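You operate a simulated robot arm through the tools that you are given. There is no shell and no other tool.

You are at the controls of a simulated robot arm. One attempt, no reset.

Task
Wax the middle of the press drawer so that it runs smoothly.
Fine: draw it out, use the round brush and the polish; brush back, drawer shut. Set down upright: yellow round brush. Where these are worked on the way, their far stop is far enough and under half their travel is too little: press drawer. A coat counts when it lies all over at full strength: go over it till it gets no stronger.
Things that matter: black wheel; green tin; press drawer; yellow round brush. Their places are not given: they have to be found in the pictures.

The check looks at the end state, three seconds after you hand in, the way a careful person would. Anything else that was tipped, shoved, dropped, spilled or broken makes it a failure.

Robot
A 7-joint arm with a two-finger parallel gripper, fixed in place. Base frame: the origin is at the foot of the arm, x ahead of it, y to its left, z up; the work surface is at about z = 0.75. Lengths are in m, angles in degrees, forces in N, time in s.
With the tool pointing down near the work surface it reaches from about 0.2 to 0.68 m from the base axis. Its first joint turns from -66.0 to 66.0 degrees. Payload 2.4 kg.
The tool frame sits at the grasp point between the pads (the TCP): z along the fingers, y along the line on which they close. The tips reach 0.03 m beyond it. Largest opening 0.094 m; finger width 0.028, thickness 0.01; the body of the gripper, 0.05 by 0.096 m, starts 0.055 m behind the TCP.
Orientation is told as [roll, pitch, yaw] about the base's x, y, z axes, in that order, counted from this pose: with the fingers straight down and closing along the base's y, the tool's x points along the base's -x, its y along +y and its z along -z.

Tools
- The arm moves only by the tool nudge_tool. Its argument "commands" is a list of rows, each an object (a shift or turn left out is 0, a gripper value left out holds the last) with "linear": the shift along the base's x, y, z in units of 25 mm (1.0 is 25 mm), a list of three; "dr": the turn, a rotation vector about the base's x, y, z in units of 6 degrees (1.0 is 6 degrees), a list of three. In form: [{"linear": [x, y, z], "dr": [ax, ay, az]}, ...]. A call has 1 to 20 rows; each row shifts and turns the commanded pose from where the row before left it. "fingers" is the gripper command, from -1 (fully open) to 1 (shut), values between in proportion, set as the call begins (left out, the last holds). A call with a number of a shift or a turn outside -1 to 1 is refused whole. Rows are played at 5 a second. More than 0.05 m and 8.6 degrees between two rows, or a gripper value outside its range, and nothing of the call is played. Where a pose cannot be reached the arm comes as near as it can. A force on the tool above 50 N (or 10 N above the force at the start of the call, whichever is more), or a blocked arm, ends the call early, and 0.2 s more pass. Each finger travels about 0.153 m/s and halts on what it meets, pressing with about 34 N; the grip force reading is that of the motor and also rises with nothing between the fingers. The clock runs only during rows and for 0.2 s after the last one: add rows that do not move to give the fingers time. It gives the time, the measured TCP pose, the force on the tool (base axes), the opening and the grip force at its end, in the units of the frame above (readings bear some noise), with the torque about the TCP (base axes, N m) and any sound that the robot's microphone picked up.
- Cameras (640 x 400 px; columns grow to the right, rows downward): "scene" is fixed at [0.0483, 0.4779, 1.4616]; the picture's right is [-0.73, -0.68, 0.00], its down [-0.32, 0.34, -0.88] and it looks along [0.60, -0.65, -0.47] (base axes); focal length 330 px, centre (320, 200). "wrist" rides on the gripper at [0.076, 0.014, -0.102] in the tool frame; the picture's right is [-0.18, 0.98, 0.00], its down [-0.75, -0.14, -0.64] and it looks along [-0.63, -0.12, 0.77] (tool axes); focal length 243 px, centre (320, 200).
- snapshot(camera): a new picture of that camera. The clock stands still meanwhile.
- measure_at(camera, pixels): there is no depth. For up to 12 entries [column, row, z] of the newest picture of that camera ("zoom" is the newest enlarged one), the place [x, y] in the base frame at which the ray of that pixel passes the height z, good to about 0.002 m, but the place of the scene camera against the robot may be out by one fixed shift of up to 0.012 m in any direction. The clock stands still meanwhile.
- enlarge(camera, box): a new picture of the part [left, top, right, bottom] of that camera's present view, enlarged. The clock stands still meanwhile.
- close_job(): hands the job in; it is judged then, once.

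Open the gripper and draw the arm clear of the work before you hand the job in, unless the task says otherwise.

The tools are called after "Request:" as name(argument=value, ...) on one line, values as JSON. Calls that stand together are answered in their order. nudge_tool: Moves the arm, as the interface text tells. Its arguments: {"type":"object","properties":{"commands":{"type":"array","items":{"type":"object","properties":{"linear":{"type":"array","items":{"type":"number"}},"dr":{"type":"array","items":{"type":"number"}}}}},"fingers":{"type":"number"}},"required":["commands"]} The other tools are called the same way: snapshot (camera) takes a picture; measure_at (camera, pixels) gives the place at which the rays of pixels pass given heights; enlarge (camera, box) takes an enlarged picture of a part of a camera's view; close_job () hands the job in.

At the start:

```text
t: 0.0
tcp_pos: [0.4118, -0.0499, 1.197]
orientation: [0.0, 0.0, 0.0]
contact_force: [0.6, -0.6, -0.4]
ft_torque: [0.03, 0.03, 0.02]
opening: 0.0938
gripper_force: 0.1
```

scene: 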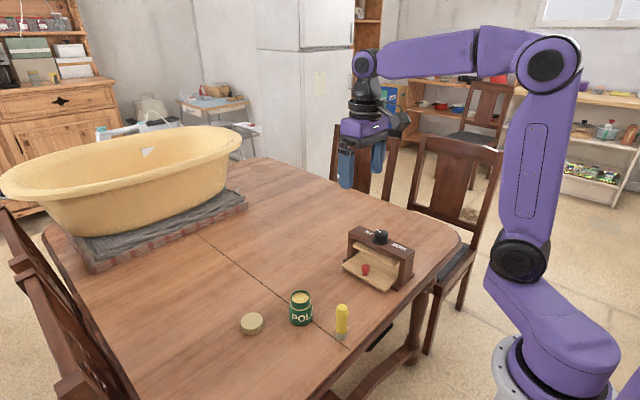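
wrist: 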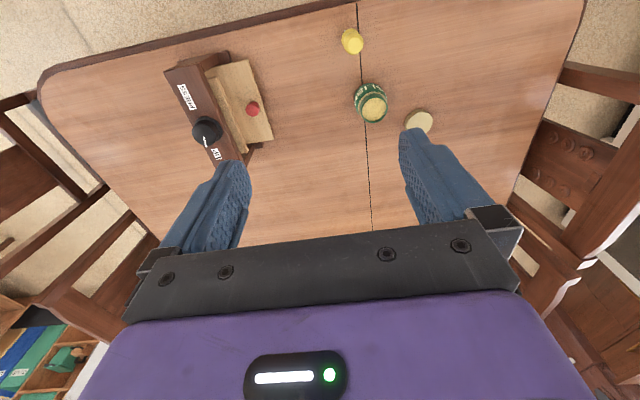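

I start by looking closer at the objects: the drawer box near scene (380,260), the tin (301,308), the brush (342,320), the lid (252,324).

Request:
enlarge(camera="scene", box=[320, 210, 440, 300])

Request:
enlarge(camera="scene", box=[230, 270, 370, 360])

Request:
enlarge(camera="wrist", box=[140, 20, 300, 170])

Request:
enlarge(camera="wrist", box=[310, 10, 470, 150])

```text
4.44 times, centred on (380, 255) of scene
```

zoom: 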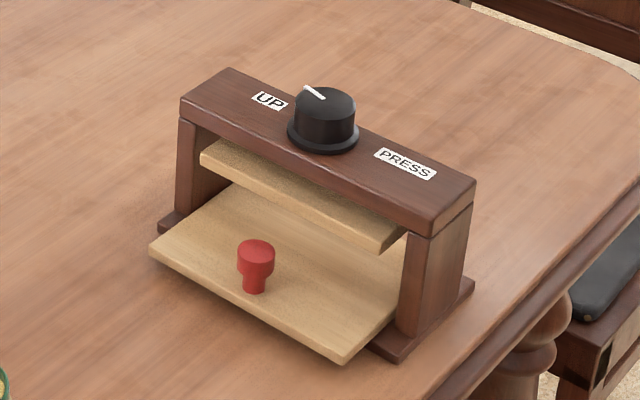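

```text
4.44 times, centred on (300, 315) of scene
```

zoom: 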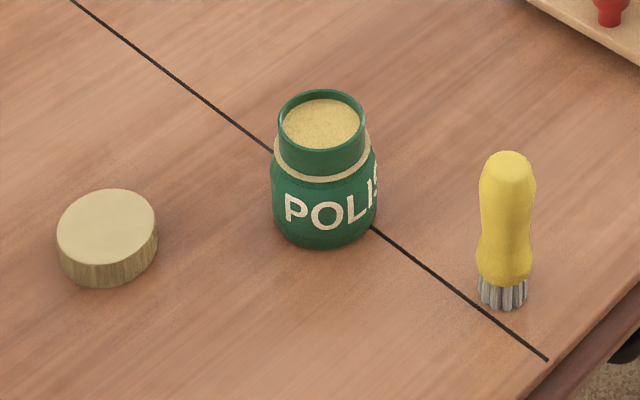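

```text
2.67 times, centred on (220, 95) of wrist
```

zoom: 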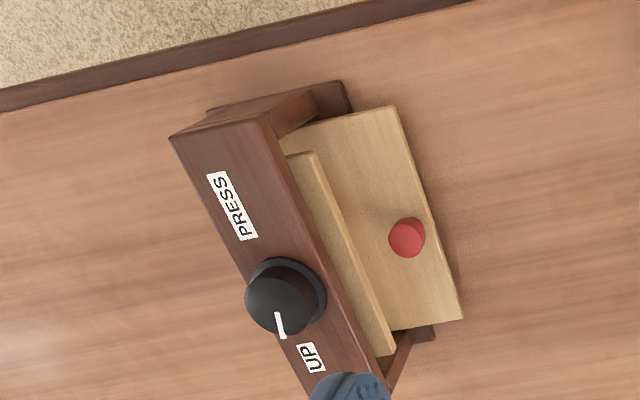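

```text
2.86 times, centred on (390, 80) of wrist
```

zoom: 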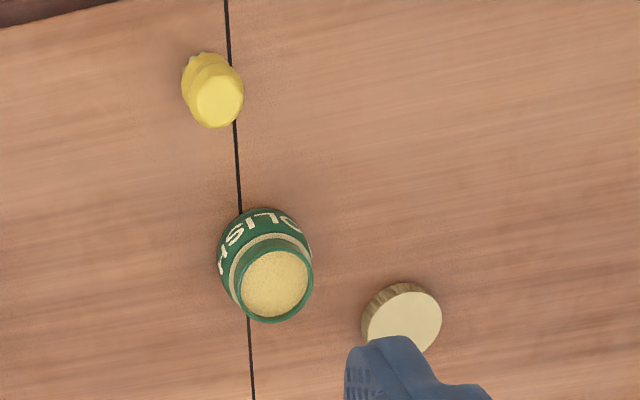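

I measure the main points in both cameras at several heights, to fix places and heights by crossing rays.

Request:
measure_at(camera="scene", pixels=[[341.2, 337.5, 0.75], [342.8, 305.3, 0.75], [342.8, 305.3, 0.85], [300.2, 297.9, 0.75], [300.2, 297.9, 0.85], [251.8, 320.2, 0.75], [251.8, 320.2, 0.8], [365.6, 265.6, 0.75], [365.6, 265.6, 0.85], [381.6, 232.5, 0.75], [381.6, 232.5, 0.9], [341.7, 266.3, 0.77]])

Request:
measure_at(camera="wrist", pixels=[[354, 44.3, 0.75], [354, 44.3, 0.85], [374.3, 109, 0.75], [374.3, 109, 0.85], [418.7, 121, 0.75], [418.7, 121, 0.8], [252.6, 107.4, 0.75], [252.6, 107.4, 0.85], [206.9, 133.6, 0.75], [206.9, 133.6, 0.9], [248.1, 60.2, 0.77], [273.2, 139.2, 0.77]])

```text
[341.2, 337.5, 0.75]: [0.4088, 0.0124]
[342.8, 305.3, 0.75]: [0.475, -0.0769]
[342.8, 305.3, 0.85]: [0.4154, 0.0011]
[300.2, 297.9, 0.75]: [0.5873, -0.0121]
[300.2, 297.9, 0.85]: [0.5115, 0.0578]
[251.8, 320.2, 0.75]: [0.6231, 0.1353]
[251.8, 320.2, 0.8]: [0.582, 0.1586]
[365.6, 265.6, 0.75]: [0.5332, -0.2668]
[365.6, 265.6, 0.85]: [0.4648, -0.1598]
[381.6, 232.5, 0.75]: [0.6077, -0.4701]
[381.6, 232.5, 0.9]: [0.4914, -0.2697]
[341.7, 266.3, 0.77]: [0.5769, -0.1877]
```

```text
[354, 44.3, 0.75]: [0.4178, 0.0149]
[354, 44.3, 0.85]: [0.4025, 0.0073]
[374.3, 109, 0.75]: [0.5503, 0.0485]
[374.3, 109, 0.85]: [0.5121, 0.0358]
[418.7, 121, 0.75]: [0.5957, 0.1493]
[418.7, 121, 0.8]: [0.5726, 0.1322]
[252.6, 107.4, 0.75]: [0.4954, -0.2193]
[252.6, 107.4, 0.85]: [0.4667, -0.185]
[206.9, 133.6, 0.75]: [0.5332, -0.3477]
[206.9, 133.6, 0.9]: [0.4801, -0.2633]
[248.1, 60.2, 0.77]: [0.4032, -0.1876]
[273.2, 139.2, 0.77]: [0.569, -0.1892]
```

The press stands along x, with the drawer front at about y=-0.188 and opening toward +y; the pointer on the wheel is at "UP". I turn the tool by -90° and come over the drawer for a closer look.

Request:
nudge_tool(commands=[{"linear": [0.181, -0.267, -0.579], "dr": [0, 0, -1]}, {"linear": [0.181, -0.267, -0.579], "dr": [0, 0, -1]}, {"linear": [0.181, -0.267, -0.579], "dr": [0, 0, -1]}, {"linear": [0.181, -0.267, -0.579], "dr": [0, 0, -1]}, {"linear": [0.181, -0.267, -0.579], "dr": [0, 0, -1]}, {"linear": [0.181, -0.267, -0.579], "dr": [0, 0, -1]}, {"linear": [0.181, -0.267, -0.579], "dr": [0, 0, -1]}, {"linear": [0.181, -0.267, -0.579], "dr": [0, 0, -1]}, {"linear": [0.181, -0.267, -0.579], "dr": [0, 0, -1]}, {"linear": [0.181, -0.267, -0.579], "dr": [0, 0, -1]}, {"linear": [0.181, -0.267, -0.579], "dr": [0, 0, -1]}, {"linear": [0.181, -0.267, -0.579], "dr": [0, 0, -1]}, {"linear": [0.181, -0.267, -0.579], "dr": [0, 0, -1]}, {"linear": [0.181, -0.267, -0.579], "dr": [0, 0, -1]}, {"linear": [0.181, -0.267, -0.579], "dr": [0, 0, -1]}, {}, {}], fingers=-1)

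Request:
snapshot(camera="wrist")

Request:
snapshot(camera="scene")

```text
t: 3.6
tcp_pos: [0.4785, -0.1488, 0.9791]
orientation: [0.1, 0.0, -90.0]
contact_force: [-0.6, 0.7, -0.4]
ft_torque: [0.01, 0.02, 0.03]
opening: 0.0941
gripper_force: 0.0
```

```text
taken
```

wrist: 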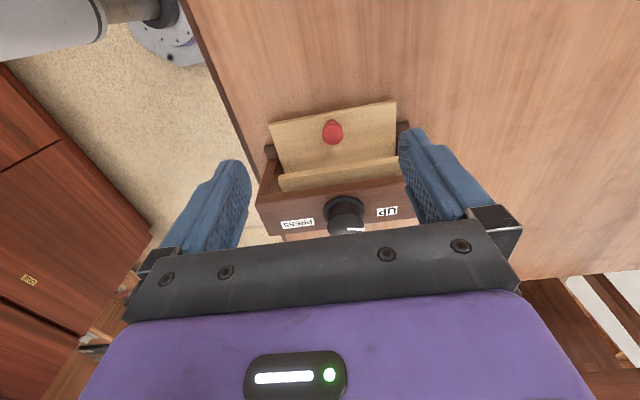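

```text
taken
```

scene: 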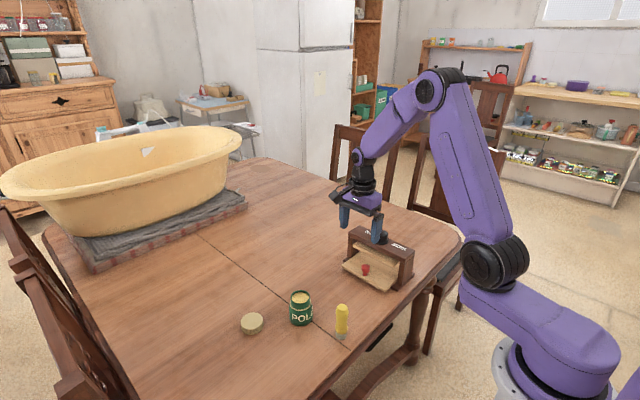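

The press is well in view; I enlarge the part with the drawer and knob (332,132).

Request:
enlarge(camera="wrist", box=[240, 80, 432, 240])

```text
2.50 times, centred on (336, 160) of wrist
```

zoom: 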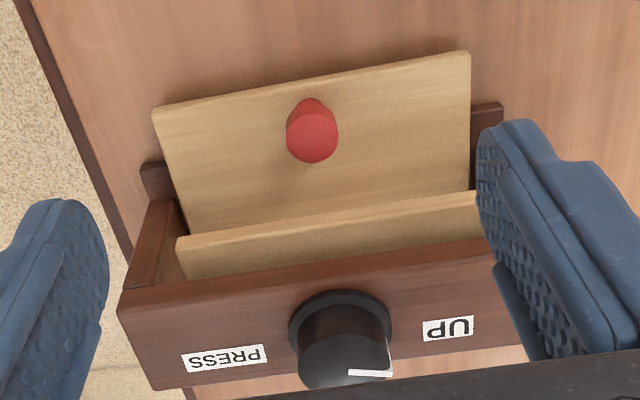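

I measure the knob and the drawer corners in this enlarged view.

Request:
measure_at(camera="zoom", pixels=[[312, 138, 0.75], [312, 138, 0.85], [152, 112, 0.77], [470, 55, 0.77], [152, 112, 0.75], [470, 55, 0.75], [180, 245, 0.82], [340, 370, 0.9], [345, 300, 0.87], [118, 300, 0.87], [152, 385, 0.87], [310, 105, 0.77]])

```text
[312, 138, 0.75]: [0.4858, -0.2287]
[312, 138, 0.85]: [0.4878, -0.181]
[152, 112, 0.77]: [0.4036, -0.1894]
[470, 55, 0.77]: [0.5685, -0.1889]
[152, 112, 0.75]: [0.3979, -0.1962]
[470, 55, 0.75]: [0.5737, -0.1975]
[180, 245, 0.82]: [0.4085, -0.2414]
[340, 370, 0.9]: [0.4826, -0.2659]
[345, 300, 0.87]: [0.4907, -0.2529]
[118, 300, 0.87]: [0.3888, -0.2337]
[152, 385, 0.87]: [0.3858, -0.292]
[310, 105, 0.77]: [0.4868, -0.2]
```

The board top lies at z≈0.77 (both wrist views agree), spanning x 0.4035–0.569, with the knob at about (0.486,-0.203). I go over the knob and lower to z≈0.85 to check.

Request:
nudge_tool(commands=[{"linear": [0.15, -0.9, 0]}, {"linear": [0.15, -0.95, 0]}, {"linear": [0, 0, -1]}, {"linear": [0, 0, -1]}, {"linear": [0, 0, -1]}, {"linear": [0, 0, -1]}, {"linear": [0, 0, -1]}, {}, {}])

Request:
snapshot(camera="wrist")

Request:
enlarge(camera="scene", box=[310, 180, 454, 300])

```text
t: 5.6
tcp_pos: [0.4878, -0.1975, 0.8535]
orientation: [0.0, 0.0, -90.0]
contact_force: [0.2, -1.1, -0.9]
ft_torque: [-0.01, -0.01, 0.0]
opening: 0.0941
gripper_force: 0.1
```

```text
taken
```

wrist: 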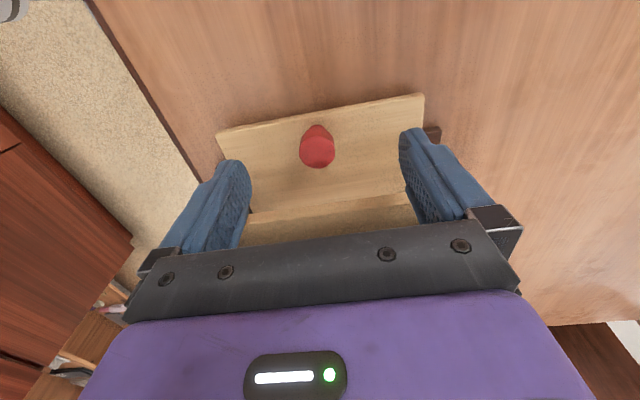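

```text
3.33 times, centred on (382, 240) of scene
```

zoom: 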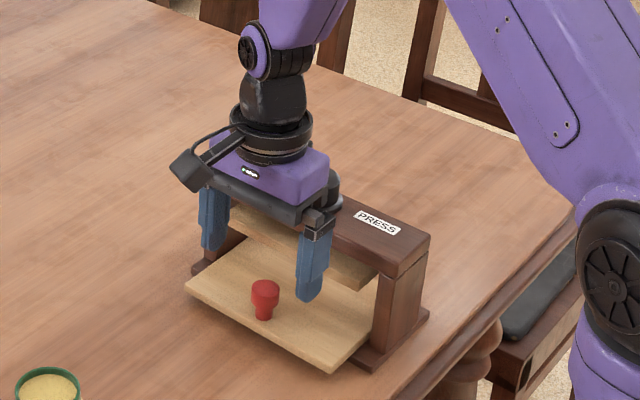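

Fingers straddle the knob (317,150 in the wrist view). I measure the knob once more at likely heights.

Request:
measure_at(camera="wrist", pixels=[[317, 152, 0.79], [317, 152, 0.8], [317, 152, 0.81], [317, 168, 0.8], [317, 138, 0.8], [299, 150, 0.8], [336, 148, 0.8], [218, 133, 0.77], [422, 95, 0.77], [317, 125, 0.77]])

```text
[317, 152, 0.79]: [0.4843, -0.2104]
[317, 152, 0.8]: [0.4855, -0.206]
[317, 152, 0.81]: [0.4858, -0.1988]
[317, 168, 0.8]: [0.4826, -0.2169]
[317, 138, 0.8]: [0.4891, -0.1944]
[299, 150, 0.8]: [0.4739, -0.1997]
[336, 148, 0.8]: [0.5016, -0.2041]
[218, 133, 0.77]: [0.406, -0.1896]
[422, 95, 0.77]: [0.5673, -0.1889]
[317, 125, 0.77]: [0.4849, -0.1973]
```

Knob centre is about (0.486,-0.204) with a cap top near z 0.80. I lower to z≈0.804 and close on it.

Request:
nudge_tool(commands=[{"linear": [-0.05, -0.08, -1]}, {"linear": [0, 0, -0.97]}, {}])

Request:
nudge_tool(commands=[{}, {}, {}, {}], fingers=1)

Request:
snapshot(camera="wrist")

```text
t: 6.4
tcp_pos: [0.4861, -0.199, 0.8043]
orientation: [0.0, 0.1, -90.0]
contact_force: [0.1, -0.6, -0.4]
ft_torque: [-0.03, 0.01, -0.01]
opening: 0.094
gripper_force: 0.1
```

```text
t: 7.4
tcp_pos: [0.4877, -0.1974, 0.8039]
orientation: [-0.1, 0.1, -90.0]
contact_force: [-8.2, -0.1, 0.3]
ft_torque: [0.12, -0.04, -0.19]
opening: 0.0276
gripper_force: 33.9
```

```text
taken
```

wrist: 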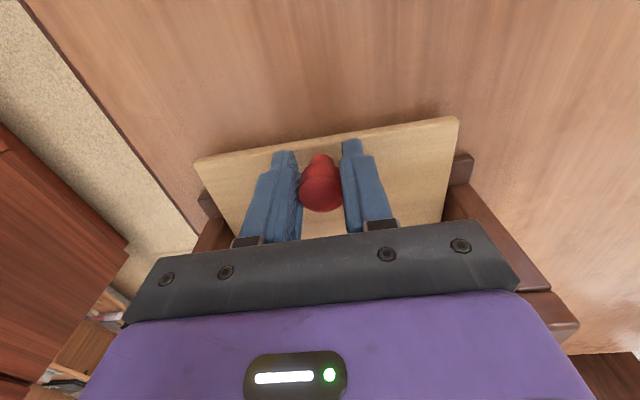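

The knob is held (opening 0.0276) with a small sideways force; I ease x and pull along +y in small rows.

Request:
nudge_tool(commands=[{"linear": [-0.07, 0, 0]}, {"linear": [0, 0.4, 0]}, {"linear": [0, 0.4, 0]}, {"linear": [0, 0.4, 0]}])

```text
t: 8.4
tcp_pos: [0.4846, -0.168, 0.8046]
orientation: [0.2, -0.1, -89.9]
contact_force: [4.8, -0.1, 0.3]
ft_torque: [-0.5, -0.02, 0.12]
opening: 0.0272
gripper_force: 34.0
```

The drawer moves with almost no force (-0.197 to -0.168). I go on pulling, watching for the stop.

Request:
nudge_tool(commands=[{"linear": [0.03, 0.4, 0]}, {"linear": [0, 0.4, 0]}, {"linear": [0, 0.4, 0]}, {"linear": [0, 0.4, 0]}])

Request:
enlarge(camera="scene", box=[300, 200, 444, 310])

```text
t: 9.4
tcp_pos: [0.4851, -0.1268, 0.8043]
orientation: [0.0, 0.0, -90.0]
contact_force: [0.2, -0.9, 6.6]
ft_torque: [0.18, 0.12, -0.02]
opening: 0.0271
gripper_force: 33.8
```

```text
3.64 times, centred on (372, 255) of scene
```

zoom: 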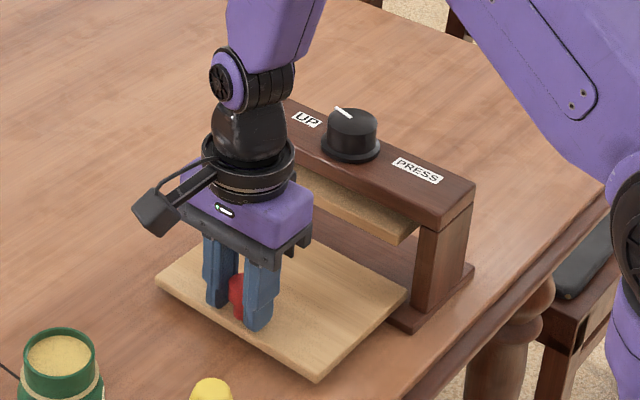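

No stop yet after 0.071 m; I pull on in smaller rows and watch the force.

Request:
nudge_tool(commands=[{"linear": [0, 0.3, 0]}, {"linear": [0, 0.3, 0]}])

Request:
snapshot(camera="wrist")

```text
t: 10.0
tcp_pos: [0.485, -0.1127, 0.8038]
orientation: [0.1, 0.1, -89.9]
contact_force: [-1.9, -1.1, 13.3]
ft_torque: [-0.67, -0.01, -0.09]
opening: 0.0276
gripper_force: 34.2
```

```text
taken
```

wrist: 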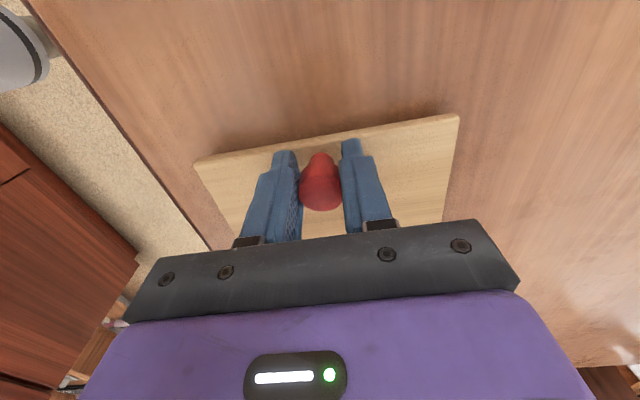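

Fy is still tiny, so no stop yet, though an upward force of 13 N shows; I take small pulls.

Request:
nudge_tool(commands=[{"linear": [0, 0.2, 0.02]}, {}])

Request:
enlarge(camera="scene", box=[300, 200, 444, 310])

```text
t: 10.6
tcp_pos: [0.485, -0.1073, 0.8045]
orientation: [0.0, 0.0, -90.0]
contact_force: [-1.7, -0.5, 9.3]
ft_torque: [-0.13, 0.02, 0.03]
opening: 0.0272
gripper_force: 34.2
```

```text
3.64 times, centred on (372, 255) of scene
```

zoom: 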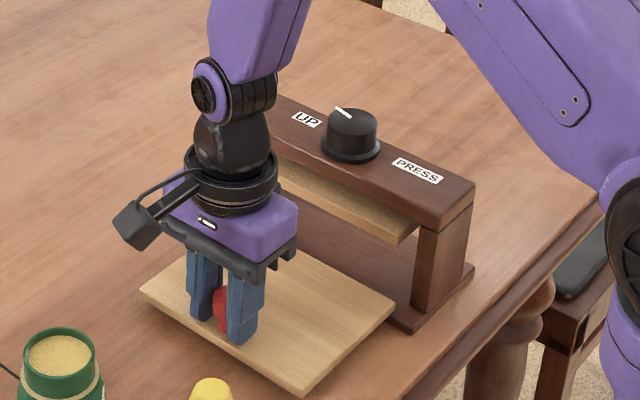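

Still moving freely; the back edge of the board now shows out of the frame. I continue gently until it stops.

Request:
nudge_tool(commands=[{"linear": [0, 0.2, 0.01]}, {"linear": [0, 0.2, 0]}, {}])

```text
t: 11.4
tcp_pos: [0.4857, -0.0987, 0.8044]
orientation: [-0.1, -0.1, -90.0]
contact_force: [-2.6, -0.5, 4.5]
ft_torque: [0.22, 0.01, -0.08]
opening: 0.027
gripper_force: 34.1
```

0.099 m of travel with no stop; I go a bit further in small rows.

Request:
nudge_tool(commands=[{"linear": [0, 0.2, 0]}, {"linear": [0, 0.2, 0]}, {}])

Request:
snapshot(camera="wrist")

Request:
enlarge(camera="scene", box=[280, 210, 424, 320])

```text
t: 12.2
tcp_pos: [0.4854, -0.087, 0.8034]
orientation: [-0.2, -0.1, -90.0]
contact_force: [-4.9, -1.0, 0.2]
ft_torque: [0.7, 0.06, -0.03]
opening: 0.0272
gripper_force: 34.1
```

```text
taken
```

wrist: 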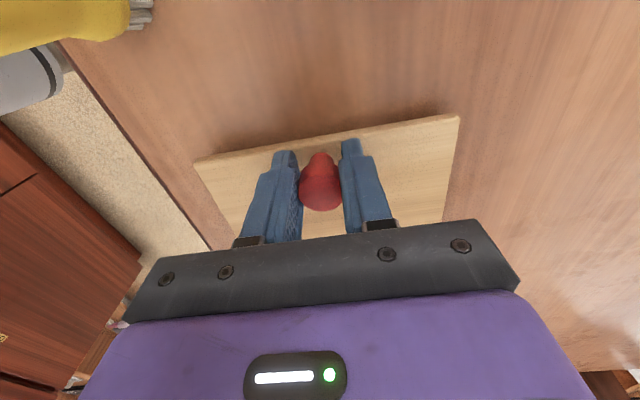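

```text
3.64 times, centred on (352, 265) of scene
```

zoom: 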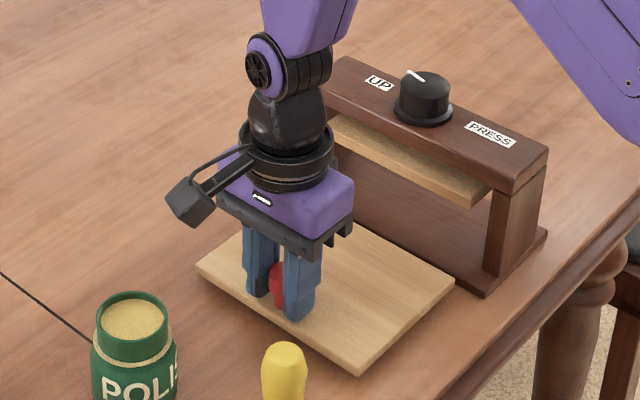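

Board is out 0.11 m with still no resistance; the brush (top-left in the wrist view) and tin leave about 0.07 m of room. I continue slowly.

Request:
nudge_tool(commands=[{"linear": [-0.02, 0.2, 0.02]}, {"linear": [0, 0.2, 0]}, {}])

```text
t: 13.0
tcp_pos: [0.4846, -0.0782, 0.8041]
orientation: [0.1, 0.1, -90.0]
contact_force: [0.6, -5.9, -0.4]
ft_torque: [-0.02, -0.13, 0.17]
opening: 0.0271
gripper_force: 34.2
```

Fy is now -5.9 N: maybe the stop. One more small pull to see whether the force climbs.

Request:
nudge_tool(commands=[{"linear": [0, 0.15, 0]}, {}])

```text
t: 13.6
tcp_pos: [0.4849, -0.0747, 0.8034]
orientation: [0.0, 0.0, -90.0]
contact_force: [0.1, -5.6, 0.5]
ft_torque: [-0.02, 0.02, -0.02]
opening: 0.0268
gripper_force: 33.8
```

Request:
nudge_tool(commands=[{"linear": [0, 0.2, 0]}, {}])

Request:
enlarge(camera="scene", box=[280, 210, 424, 320])

```text
t: 14.2
tcp_pos: [0.4841, -0.0699, 0.8041]
orientation: [-0.1, 0.0, -90.1]
contact_force: [0.9, -4.9, -0.3]
ft_torque: [0.36, 0.01, 0.06]
opening: 0.0268
gripper_force: 34.4
```

```text
3.64 times, centred on (352, 265) of scene
```

zoom: 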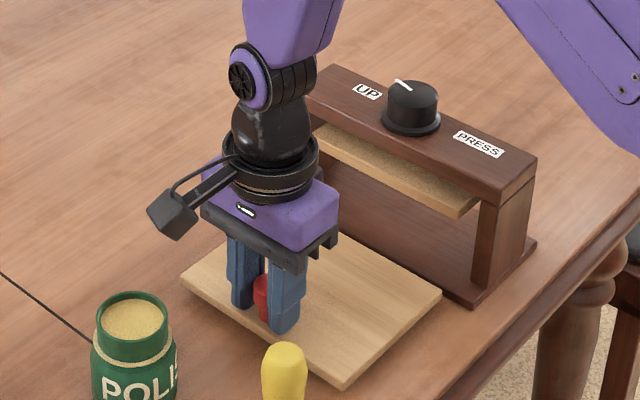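

The press itself shifted slightly in the last pulls (wheel from (423,95) to (411,103) in the zoom): the stop was met at about TCP y=-0.079 and I then dragged the unit ~8 mm. I will bring it back when shutting the drawer; now I release and lift.

Request:
nudge_tool(commands=[{"linear": [0, -0.05, 0]}, {}])

Request:
nudge_tool(commands=[{}, {}, {}], fingers=-1)

Request:
nudge_tool(commands=[{"linear": [0, 0, 1]}, {"linear": [0, 0, 1]}, {"linear": [0, 0, 1]}, {"linear": [0, 0, 1]}, {"linear": [0, 0, 1]}, {"linear": [0, 0, 1]}, {"linear": [0, 0, 1]}, {}])

Request:
snapshot(camera="wrist")

Request:
snapshot(camera="scene")

```text
t: 14.8
tcp_pos: [0.4837, -0.0707, 0.8055]
orientation: [-0.1, -0.1, -89.9]
contact_force: [0.0, 0.4, 0.0]
ft_torque: [0.61, 0.11, 0.05]
opening: 0.027
gripper_force: 34.2
```

```text
t: 15.6
tcp_pos: [0.4849, -0.0704, 0.8054]
orientation: [0.0, 0.1, -90.1]
contact_force: [-0.5, -0.2, -0.5]
ft_torque: [0.01, 0.04, 0.02]
opening: 0.094
gripper_force: 0.1
```

```text
t: 17.4
tcp_pos: [0.485, -0.0701, 0.9802]
orientation: [0.0, 0.0, -89.9]
contact_force: [0.3, 0.1, 0.4]
ft_torque: [0.0, 0.01, 0.01]
opening: 0.0937
gripper_force: 0.0
```

```text
taken
```

wrist: 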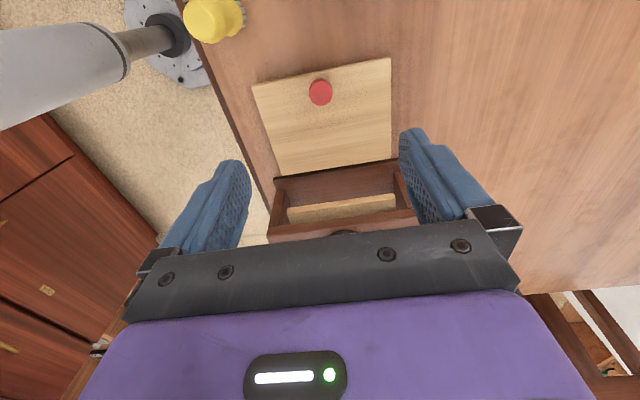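

```text
taken
```

scene: 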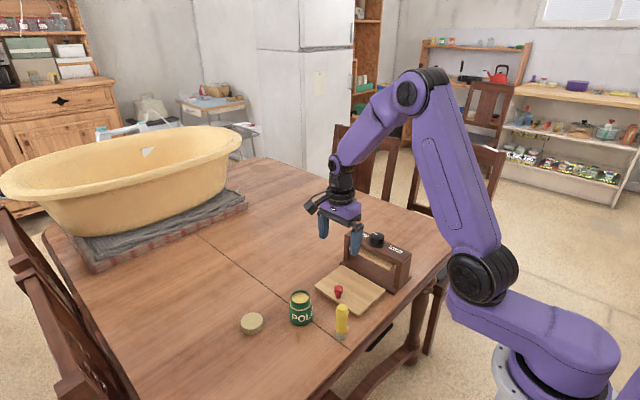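

The drawer is out. I enlarge the board to see its extent and any mark in the middle, and measure the corners.

Request:
enlarge(camera="wrist", box=[240, 40, 420, 190])

Request:
measure_at(camera="wrist", pixels=[[253, 85, 0.77], [389, 58, 0.77], [281, 176, 0.77], [390, 158, 0.77], [320, 92, 0.8], [209, 22, 0.85], [209, 22, 0.86], [240, 20, 0.75]])

```text
2.67 times, centred on (330, 115) of wrist
```

zoom: 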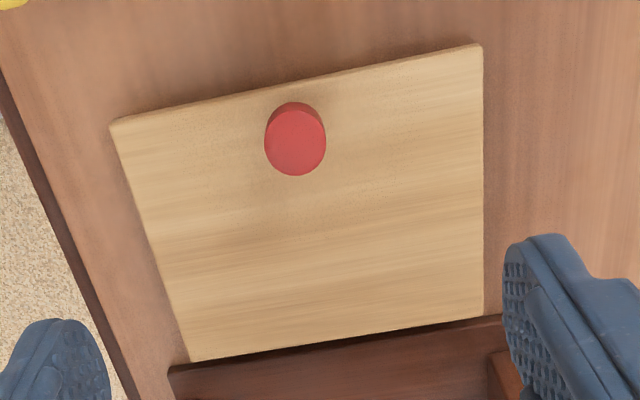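

```text
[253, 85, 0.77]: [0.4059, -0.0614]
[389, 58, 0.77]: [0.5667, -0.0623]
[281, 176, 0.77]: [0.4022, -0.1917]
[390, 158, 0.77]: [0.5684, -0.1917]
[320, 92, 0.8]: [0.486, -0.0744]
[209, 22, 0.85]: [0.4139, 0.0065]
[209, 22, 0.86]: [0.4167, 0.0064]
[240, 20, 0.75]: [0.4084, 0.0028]
```

Board spans y -0.062 to -0.192, so its middle is about (0.486,-0.127). Next I move above the brush, about (0.408,0.006), to locate it well.

Request:
nudge_tool(commands=[{"linear": [-0.77, 0.75, 0]}, {"linear": [-0.77, 0.75, 0]}, {"linear": [-0.77, 0.75, 0]}, {"linear": [-0.77, 0.75, 0]}, {}, {}])

Request:
snapshot(camera="wrist")

Request:
enlarge(camera="wrist", box=[230, 50, 430, 190])

```text
t: 18.8
tcp_pos: [0.4081, 0.0063, 0.9812]
orientation: [0.0, 0.0, -89.9]
contact_force: [0.3, -0.5, 1.1]
ft_torque: [-0.04, -0.01, -0.01]
opening: 0.0943
gripper_force: 0.0
```

```text
taken
```

wrist: 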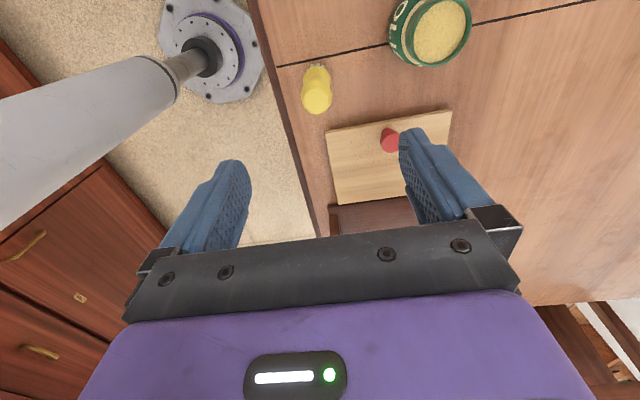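

```text
2.86 times, centred on (330, 120) of wrist
```

zoom: 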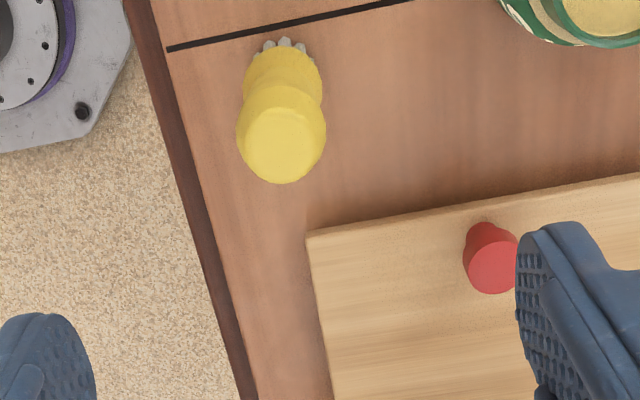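

I measure the brush top and bristle foot, and the tin rim, at several heights.

Request:
measure_at(camera="zoom", pixels=[[281, 143, 0.75], [281, 143, 0.82], [281, 143, 0.84], [281, 143, 0.86], [240, 125, 0.84], [326, 125, 0.84], [262, 45, 0.75], [308, 45, 0.75], [285, 38, 0.75]])

Request:
measure_at(camera="wrist", pixels=[[440, 30, 0.81], [440, 30, 0.82], [440, 30, 0.83], [440, 30, 0.84]])

```text
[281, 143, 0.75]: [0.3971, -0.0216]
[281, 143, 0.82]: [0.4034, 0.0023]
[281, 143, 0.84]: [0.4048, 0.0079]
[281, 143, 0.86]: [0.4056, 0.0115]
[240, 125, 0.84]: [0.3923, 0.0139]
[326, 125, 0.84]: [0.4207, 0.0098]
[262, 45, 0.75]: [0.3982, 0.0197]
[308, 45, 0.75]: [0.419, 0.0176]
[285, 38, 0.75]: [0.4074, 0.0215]
```

```text
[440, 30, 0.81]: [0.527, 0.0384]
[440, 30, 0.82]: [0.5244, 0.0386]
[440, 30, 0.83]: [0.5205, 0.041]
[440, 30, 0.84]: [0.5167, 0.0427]
```

Brush top is at about (0.405,0.008,0.84), the tin rim centre about (0.520,0.039,0.83). I lower beside the brush to z≈0.87 and check.

Request:
nudge_tool(commands=[{"linear": [-0.1, 0.1, -1]}, {"linear": [0, 0, -1]}, {"linear": [0, 0, -1]}, {"linear": [0, 0, -1]}, {"linear": [0, 0, -0.4]}, {}, {}])

Request:
snapshot(camera="wrist")

Request:
enlarge(camera="scene", box=[270, 240, 414, 350])

```text
t: 20.4
tcp_pos: [0.4054, 0.0069, 0.8696]
orientation: [0.1, 0.1, -90.0]
contact_force: [-0.4, -0.3, 1.4]
ft_torque: [0.01, 0.0, 0.0]
opening: 0.094
gripper_force: 0.0
```

```text
taken
```

wrist: 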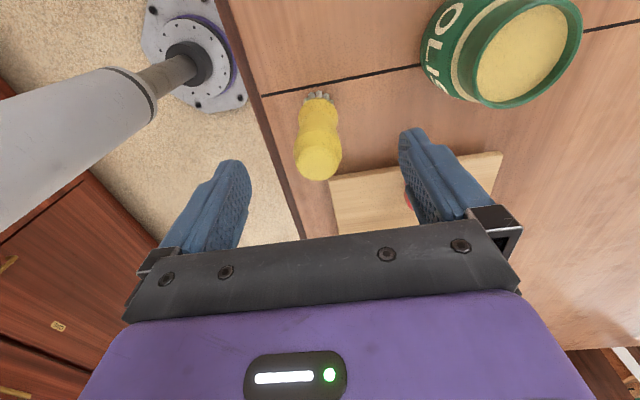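

```text
3.64 times, centred on (342, 295) of scene
```

zoom: 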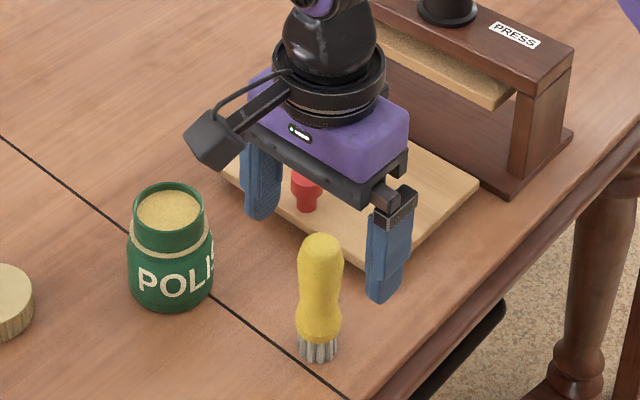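

I check the brush top and bristles again from this nearer view.

Request:
measure_at(camera="wrist", pixels=[[318, 165, 0.83], [318, 165, 0.84], [318, 165, 0.85], [295, 155, 0.83], [341, 148, 0.83], [303, 97, 0.75], [333, 96, 0.75], [317, 92, 0.75], [300, 115, 0.775], [338, 112, 0.775], [530, 53, 0.83]])

```text
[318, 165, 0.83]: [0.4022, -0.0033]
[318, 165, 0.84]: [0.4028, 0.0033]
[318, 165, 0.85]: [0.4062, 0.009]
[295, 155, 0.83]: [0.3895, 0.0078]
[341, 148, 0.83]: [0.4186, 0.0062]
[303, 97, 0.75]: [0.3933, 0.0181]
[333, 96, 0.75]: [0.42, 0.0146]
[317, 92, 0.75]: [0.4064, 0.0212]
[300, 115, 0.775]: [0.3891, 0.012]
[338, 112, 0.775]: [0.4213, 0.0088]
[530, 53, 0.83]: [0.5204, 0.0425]
```

The brush axis is at about (0.405,0.008); TCP is aligned within 1–2 mm. I lower to z≈0.818 and close.

Request:
nudge_tool(commands=[{"linear": [0, 0.04, -1]}, {"linear": [0, 0, -1.0]}, {}, {}])

Request:
nudge_tool(commands=[{}, {}, {}, {}], fingers=1)

Request:
snapshot(camera="wrist")

Request:
enlarge(camera="scene", box=[270, 240, 414, 350])

```text
t: 21.4
tcp_pos: [0.4077, 0.0082, 0.8189]
orientation: [0.1, 0.1, -89.9]
contact_force: [0.3, 0.9, -0.8]
ft_torque: [-0.03, 0.0, 0.01]
opening: 0.0938
gripper_force: 0.1
```

```text
t: 22.4
tcp_pos: [0.408, 0.009, 0.8193]
orientation: [0.0, 0.0, -90.0]
contact_force: [0.0, 1.2, 1.5]
ft_torque: [-0.01, 0.0, 0.01]
opening: 0.0291
gripper_force: 33.8
```

```text
taken
```

wrist: 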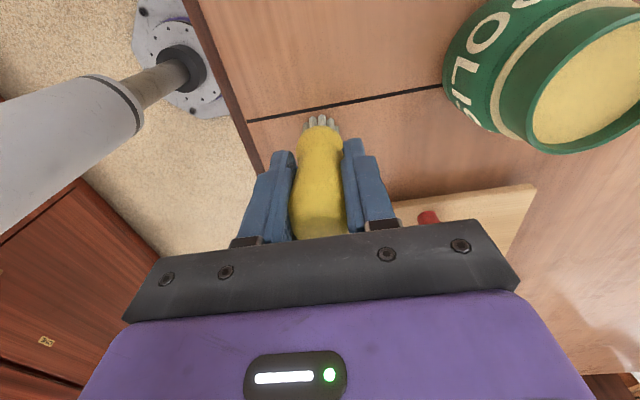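

```text
3.64 times, centred on (342, 295) of scene
```

zoom: 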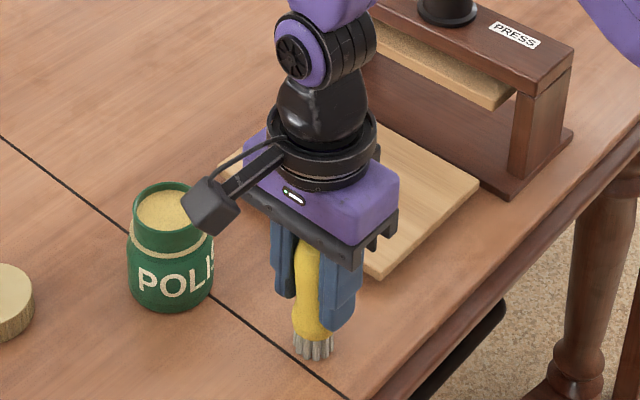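

The brush is held (opening 0.029) with the bristle tips 0.069 m below the TCP. I lift it and carry it over the tin at (0.520,0.040).

Request:
nudge_tool(commands=[{"linear": [0, 0, 0.6]}, {"linear": [0, 0, 1]}, {"linear": [0, 0, 1]}, {"linear": [0, 0, 1]}, {"linear": [0, 0, 1]}, {"linear": [0, 0, 0.6]}, {"linear": [0.9, 0.25, 0]}, {"linear": [0.9, 0.25, 0]}, {"linear": [0.9, 0.25, 0]}, {"linear": [0.9, 0.25, 0]}, {"linear": [0.9, 0.25, 0]}, {}, {}])

Request:
snapshot(camera="wrist")

Request:
enlarge(camera="scene", box=[230, 220, 374, 330])

```text
t: 25.2
tcp_pos: [0.5209, 0.0381, 0.9512]
orientation: [0.1, 0.0, -90.0]
contact_force: [-0.1, 0.5, -1.0]
ft_torque: [-0.01, 0.01, 0.02]
opening: 0.029
gripper_force: 34.2
```

```text
taken
```

wrist: 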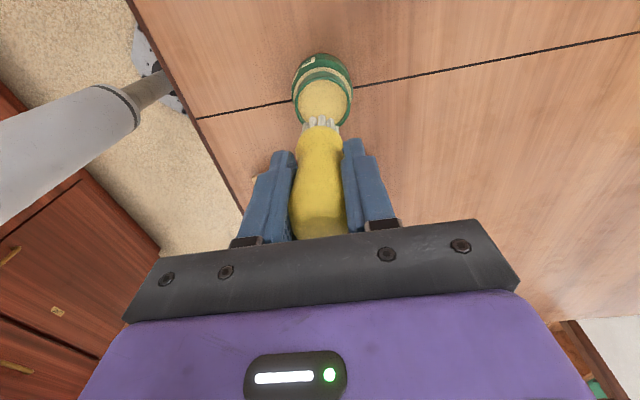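

```text
3.64 times, centred on (302, 275) of scene
```

zoom: 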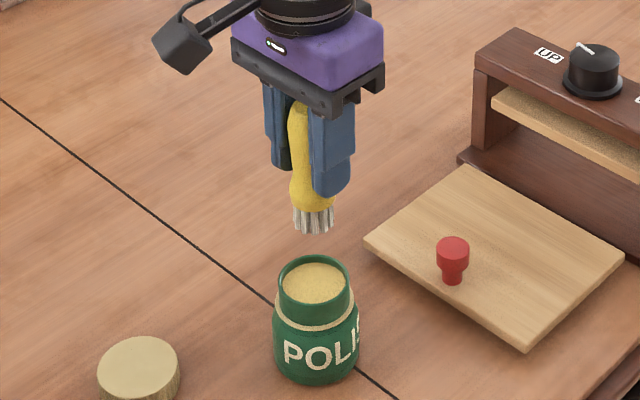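

I measure the tin's rim centre from here before dipping.

Request:
enlarge(camera="wrist", box=[260, 40, 388, 140])

```text
4.00 times, centred on (324, 90) of wrist
```

zoom: 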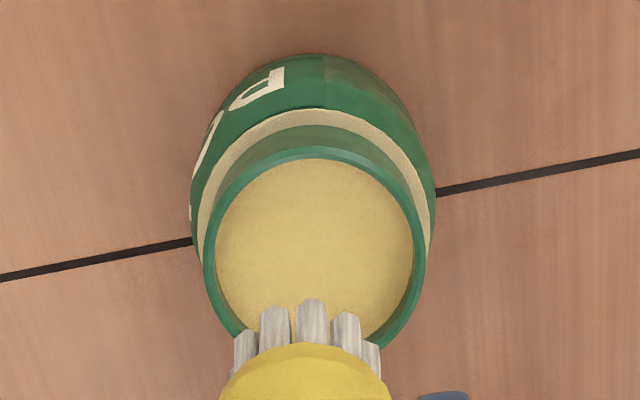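

Request:
measure_at(camera="zoom", pixels=[[204, 265, 0.83], [427, 250, 0.83], [315, 148, 0.83], [315, 258, 0.83], [315, 258, 0.82], [216, 255, 0.825], [413, 250, 0.825]])

```text
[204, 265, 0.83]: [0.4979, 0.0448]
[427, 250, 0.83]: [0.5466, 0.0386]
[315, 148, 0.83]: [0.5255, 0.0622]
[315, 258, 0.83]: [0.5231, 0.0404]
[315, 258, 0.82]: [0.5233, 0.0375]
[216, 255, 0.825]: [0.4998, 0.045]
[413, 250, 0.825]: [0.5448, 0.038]
```

Tin opening centre is about (0.522,0.039), inner radius 0.022. I centre and lower slowly until the bristles touch the polish.

Request:
nudge_tool(commands=[{"linear": [0.05, 0.04, -0.6]}, {"linear": [0, 0, -0.6]}, {"linear": [0, 0, -0.5]}, {"linear": [0, 0, -0.3]}, {}])

Request:
enlarge(camera="scene", box=[230, 240, 374, 350])

Request:
enlarge(camera="wrist", box=[240, 40, 400, 160])

```text
t: 26.4
tcp_pos: [0.5201, 0.0411, 0.9001]
orientation: [0.0, 0.0, -89.9]
contact_force: [-0.6, -0.2, 0.1]
ft_torque: [-0.03, 0.01, -0.01]
opening: 0.0289
gripper_force: 33.6
```

```text
3.64 times, centred on (302, 295) of scene
```

zoom: 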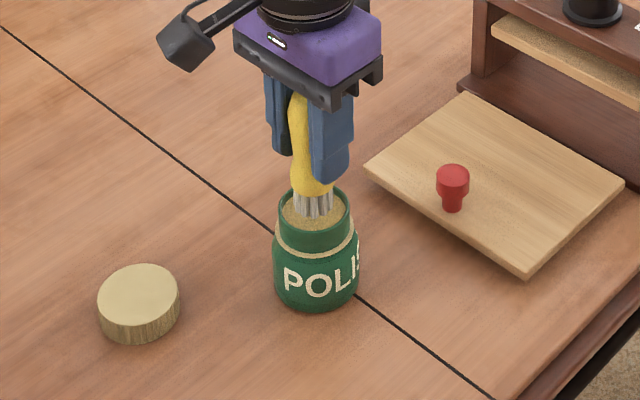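

```text
3.33 times, centred on (320, 100) of wrist
```

zoom: 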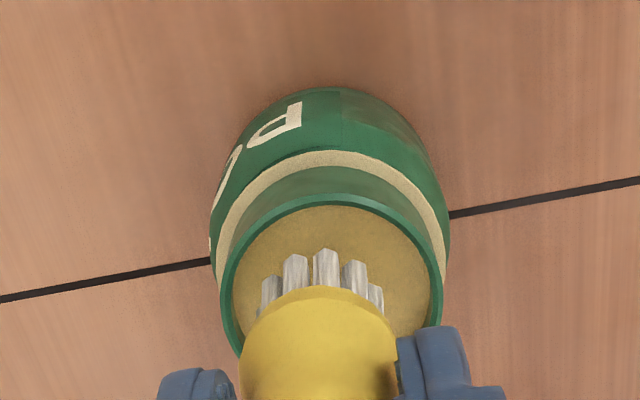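

Bristles are within the rim, just above the polish. I lower in 2.5 mm steps and watch Fz.

Request:
nudge_tool(commands=[{"linear": [0.06, 0, -0.12]}, {"linear": [0, 0, -0.12]}, {}])

Request:
nudge_tool(commands=[{"linear": [0, 0, -0.1]}, {}])

Request:
nudge_tool(commands=[{"linear": [0, 0, -0.1]}, {}])

Request:
enlarge(camera="wrist", box=[240, 40, 400, 160])

```text
t: 27.2
tcp_pos: [0.5207, 0.0399, 0.8948]
orientation: [-0.1, 0.0, -90.0]
contact_force: [-0.6, -0.1, -1.4]
ft_torque: [0.0, -0.02, -0.01]
opening: 0.0293
gripper_force: 33.4
```

```text
t: 27.8
tcp_pos: [0.5192, 0.0414, 0.8919]
orientation: [0.0, -0.1, -90.0]
contact_force: [0.1, 0.1, -0.2]
ft_torque: [-0.01, 0.04, -0.02]
opening: 0.0291
gripper_force: 33.9
```

```text
t: 28.4
tcp_pos: [0.52, 0.0398, 0.8891]
orientation: [-0.1, -0.1, -90.0]
contact_force: [-0.3, 0.1, 0.8]
ft_torque: [-0.05, 0.03, -0.03]
opening: 0.0291
gripper_force: 33.5
```

```text
3.33 times, centred on (320, 100) of wrist
```

zoom: 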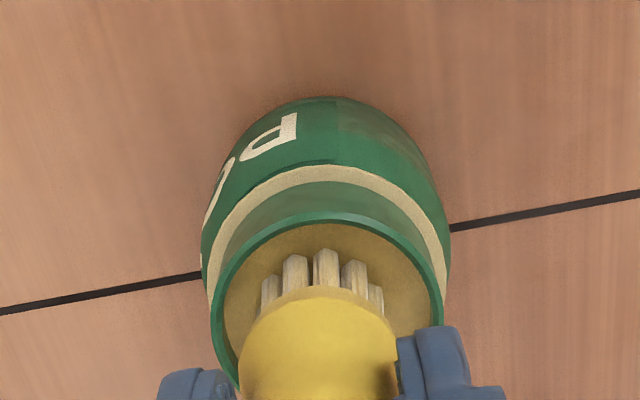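

The bristles have turned yellowish: they take up polish. One more small dip, then I lift and look.

Request:
nudge_tool(commands=[{"linear": [0, 0, -0.12]}, {}, {}])

Request:
nudge_tool(commands=[{"linear": [0, 0, 0.5]}, {"linear": [0, 0, 1]}, {"linear": [0, 0, 1]}, {}])

Request:
enlarge(camera="wrist", box=[240, 40, 400, 160])

Request:
enlarge(camera="scene", box=[230, 220, 374, 330])

```text
t: 29.2
tcp_pos: [0.5218, 0.0404, 0.8865]
orientation: [0.2, 0.0, -90.0]
contact_force: [-1.5, -0.3, 23.1]
ft_torque: [-0.1, 0.11, 0.02]
opening: 0.0294
gripper_force: 33.7
```

```text
t: 30.2
tcp_pos: [0.5207, 0.0409, 0.948]
orientation: [-0.1, 0.0, -90.0]
contact_force: [-0.4, -0.6, -1.1]
ft_torque: [-0.01, 0.01, 0.0]
opening: 0.0289
gripper_force: 33.8
```

```text
3.33 times, centred on (320, 100) of wrist
```

zoom: 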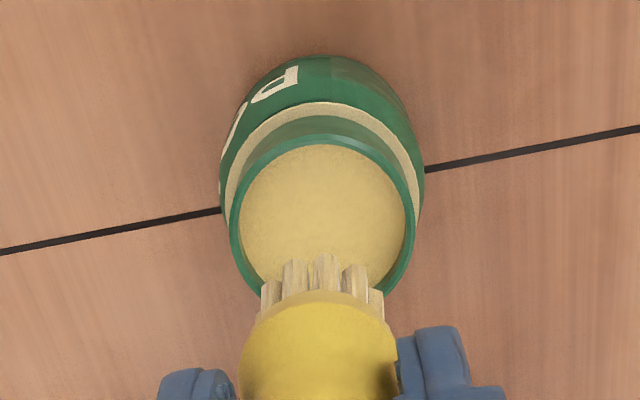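

```text
3.64 times, centred on (302, 275) of scene
```

zoom: 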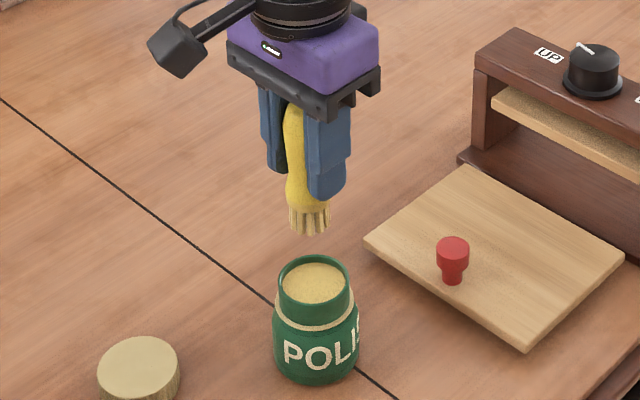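

The bristles are evenly yellow now, and the tin stands where it was. I carry the brush over the board's middle (0.486,-0.127) and lower to just above it.

Request:
nudge_tool(commands=[{"linear": [-0.2, -0.955, 0]}, {"linear": [-0.2, -0.955, 0]}, {"linear": [-0.2, -0.955, 0]}, {"linear": [-0.2, -0.955, 0]}, {"linear": [-0.2, -0.955, 0]}, {"linear": [-0.2, -0.955, 0]}, {"linear": [-0.2, -0.955, 0]}, {"linear": [0, 0, -1]}, {"linear": [0, 0, -1]}, {"linear": [0, 0, -1]}, {"linear": [0, 0, -0.8]}, {}, {}])

Request:
snapshot(camera="wrist")

Request:
enlarge(camera="scene", box=[280, 210, 424, 320])

```text
t: 33.0
tcp_pos: [0.4861, -0.1274, 0.854]
orientation: [0.1, 0.1, -90.0]
contact_force: [0.3, 0.3, -1.2]
ft_torque: [0.0, 0.01, 0.01]
opening: 0.0292
gripper_force: 33.7
```

```text
taken
```

wrist: 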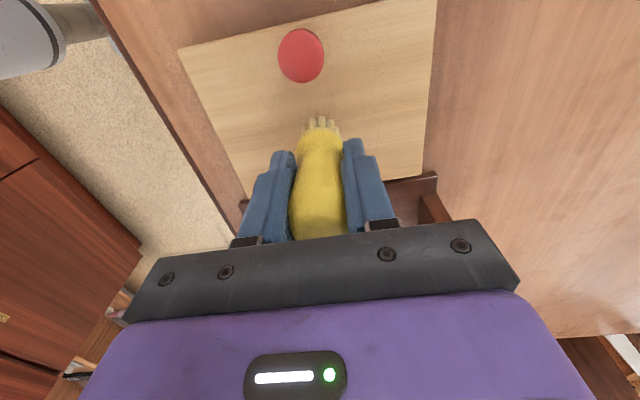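

```text
3.64 times, centred on (352, 265) of scene
```

zoom: 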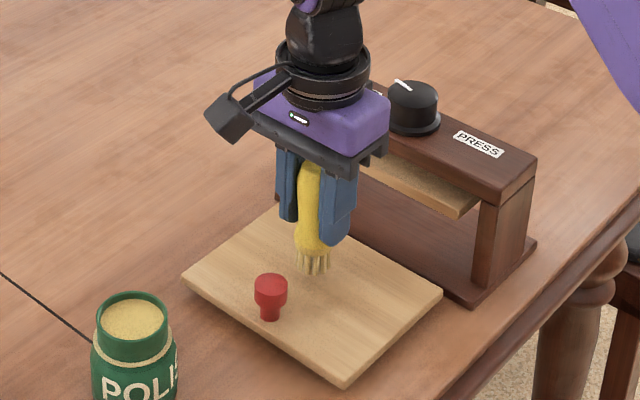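

The brush is centred over the board. I lower in small steps until contact.

Request:
nudge_tool(commands=[{"linear": [0, 0, -0.2]}, {"linear": [0, 0, -0.2]}, {}])

Request:
nudge_tool(commands=[{"linear": [0, 0, -0.1]}, {}])

Request:
nudge_tool(commands=[{"linear": [0, 0, -0.06]}, {}])

```text
t: 33.8
tcp_pos: [0.4849, -0.1277, 0.8437]
orientation: [-0.1, -0.1, -90.0]
contact_force: [-0.8, -0.7, -0.1]
ft_torque: [0.02, 0.0, 0.0]
opening: 0.0291
gripper_force: 33.9
```

```text
t: 34.4
tcp_pos: [0.4853, -0.1266, 0.8424]
orientation: [0.0, 0.0, -90.0]
contact_force: [0.0, 0.3, -1.5]
ft_torque: [0.0, -0.01, -0.01]
opening: 0.029
gripper_force: 33.5
```

```text
t: 35.0
tcp_pos: [0.4855, -0.1271, 0.8402]
orientation: [-0.1, 0.0, -90.0]
contact_force: [-0.1, 1.1, -1.4]
ft_torque: [-0.02, 0.02, 0.02]
opening: 0.0288
gripper_force: 34.0
```

Request:
nudge_tool(commands=[{"linear": [0, 0, -0.05]}, {}])

Request:
nudge_tool(commands=[{"linear": [0, 0, -0.05]}, {}])

Request:
enlarge(camera="wrist", box=[240, 80, 400, 180])

```text
t: 35.6
tcp_pos: [0.486, -0.1283, 0.8386]
orientation: [0.0, 0.0, -90.0]
contact_force: [-0.3, 0.0, -0.8]
ft_torque: [0.02, -0.02, -0.02]
opening: 0.0288
gripper_force: 34.3
```

```text
t: 36.2
tcp_pos: [0.4857, -0.1269, 0.8376]
orientation: [0.1, 0.1, -90.0]
contact_force: [-1.3, 0.4, 11.7]
ft_torque: [-0.15, 0.12, -0.04]
opening: 0.0288
gripper_force: 33.8
```

```text
4.00 times, centred on (320, 130) of wrist
```

zoom: 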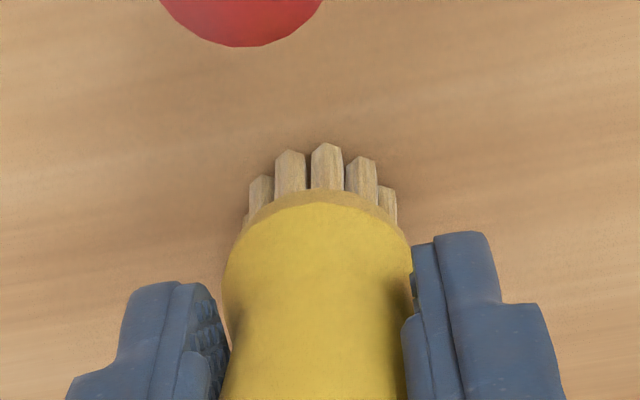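

Contact at 11.7 N. I ease 0.5 mm and stroke along x (across the slide so the drawer doesn't run), then look at the mark.

Request:
nudge_tool(commands=[{"linear": [0, 0, -0.0]}, {"linear": [0.3, 0, 0.01]}, {"linear": [0.3, 0, 0]}, {"linear": [0.3, 0, 0]}, {"linear": [-0.3, 0, 0]}, {"linear": [-0.3, 0, 0]}, {"linear": [-0.3, 0, 0]}, {"linear": [-0.3, 0, 0]}, {"linear": [-0.3, 0, 0]}, {"linear": [-0.3, 0, 0]}, {"linear": [0.3, 0, 0]}, {"linear": [0.3, 0, 0]}, {"linear": [0.3, 0, 0]}])

Request:
snapshot(camera="wrist")

Request:
enlarge(camera="scene", box=[280, 210, 424, 320])

```text
t: 39.0
tcp_pos: [0.4853, -0.1271, 0.838]
orientation: [-0.1, -0.1, -90.0]
contact_force: [-5.9, -0.2, 11.5]
ft_torque: [-0.24, 0.27, -0.08]
opening: 0.0293
gripper_force: 34.7
```

```text
taken
```

wrist: 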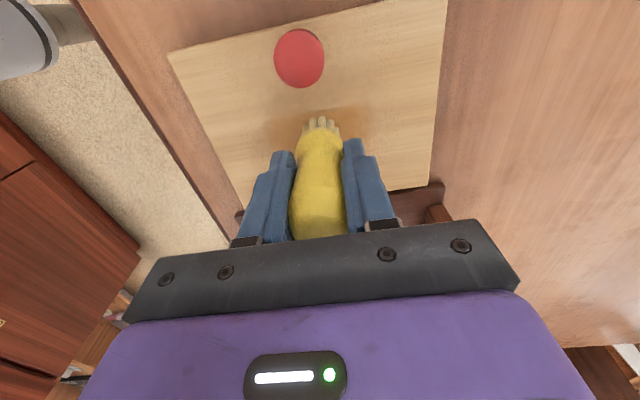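

```text
3.64 times, centred on (352, 265) of scene
```

zoom: 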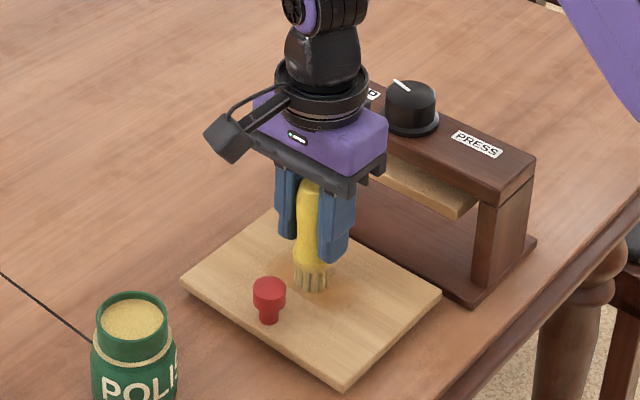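

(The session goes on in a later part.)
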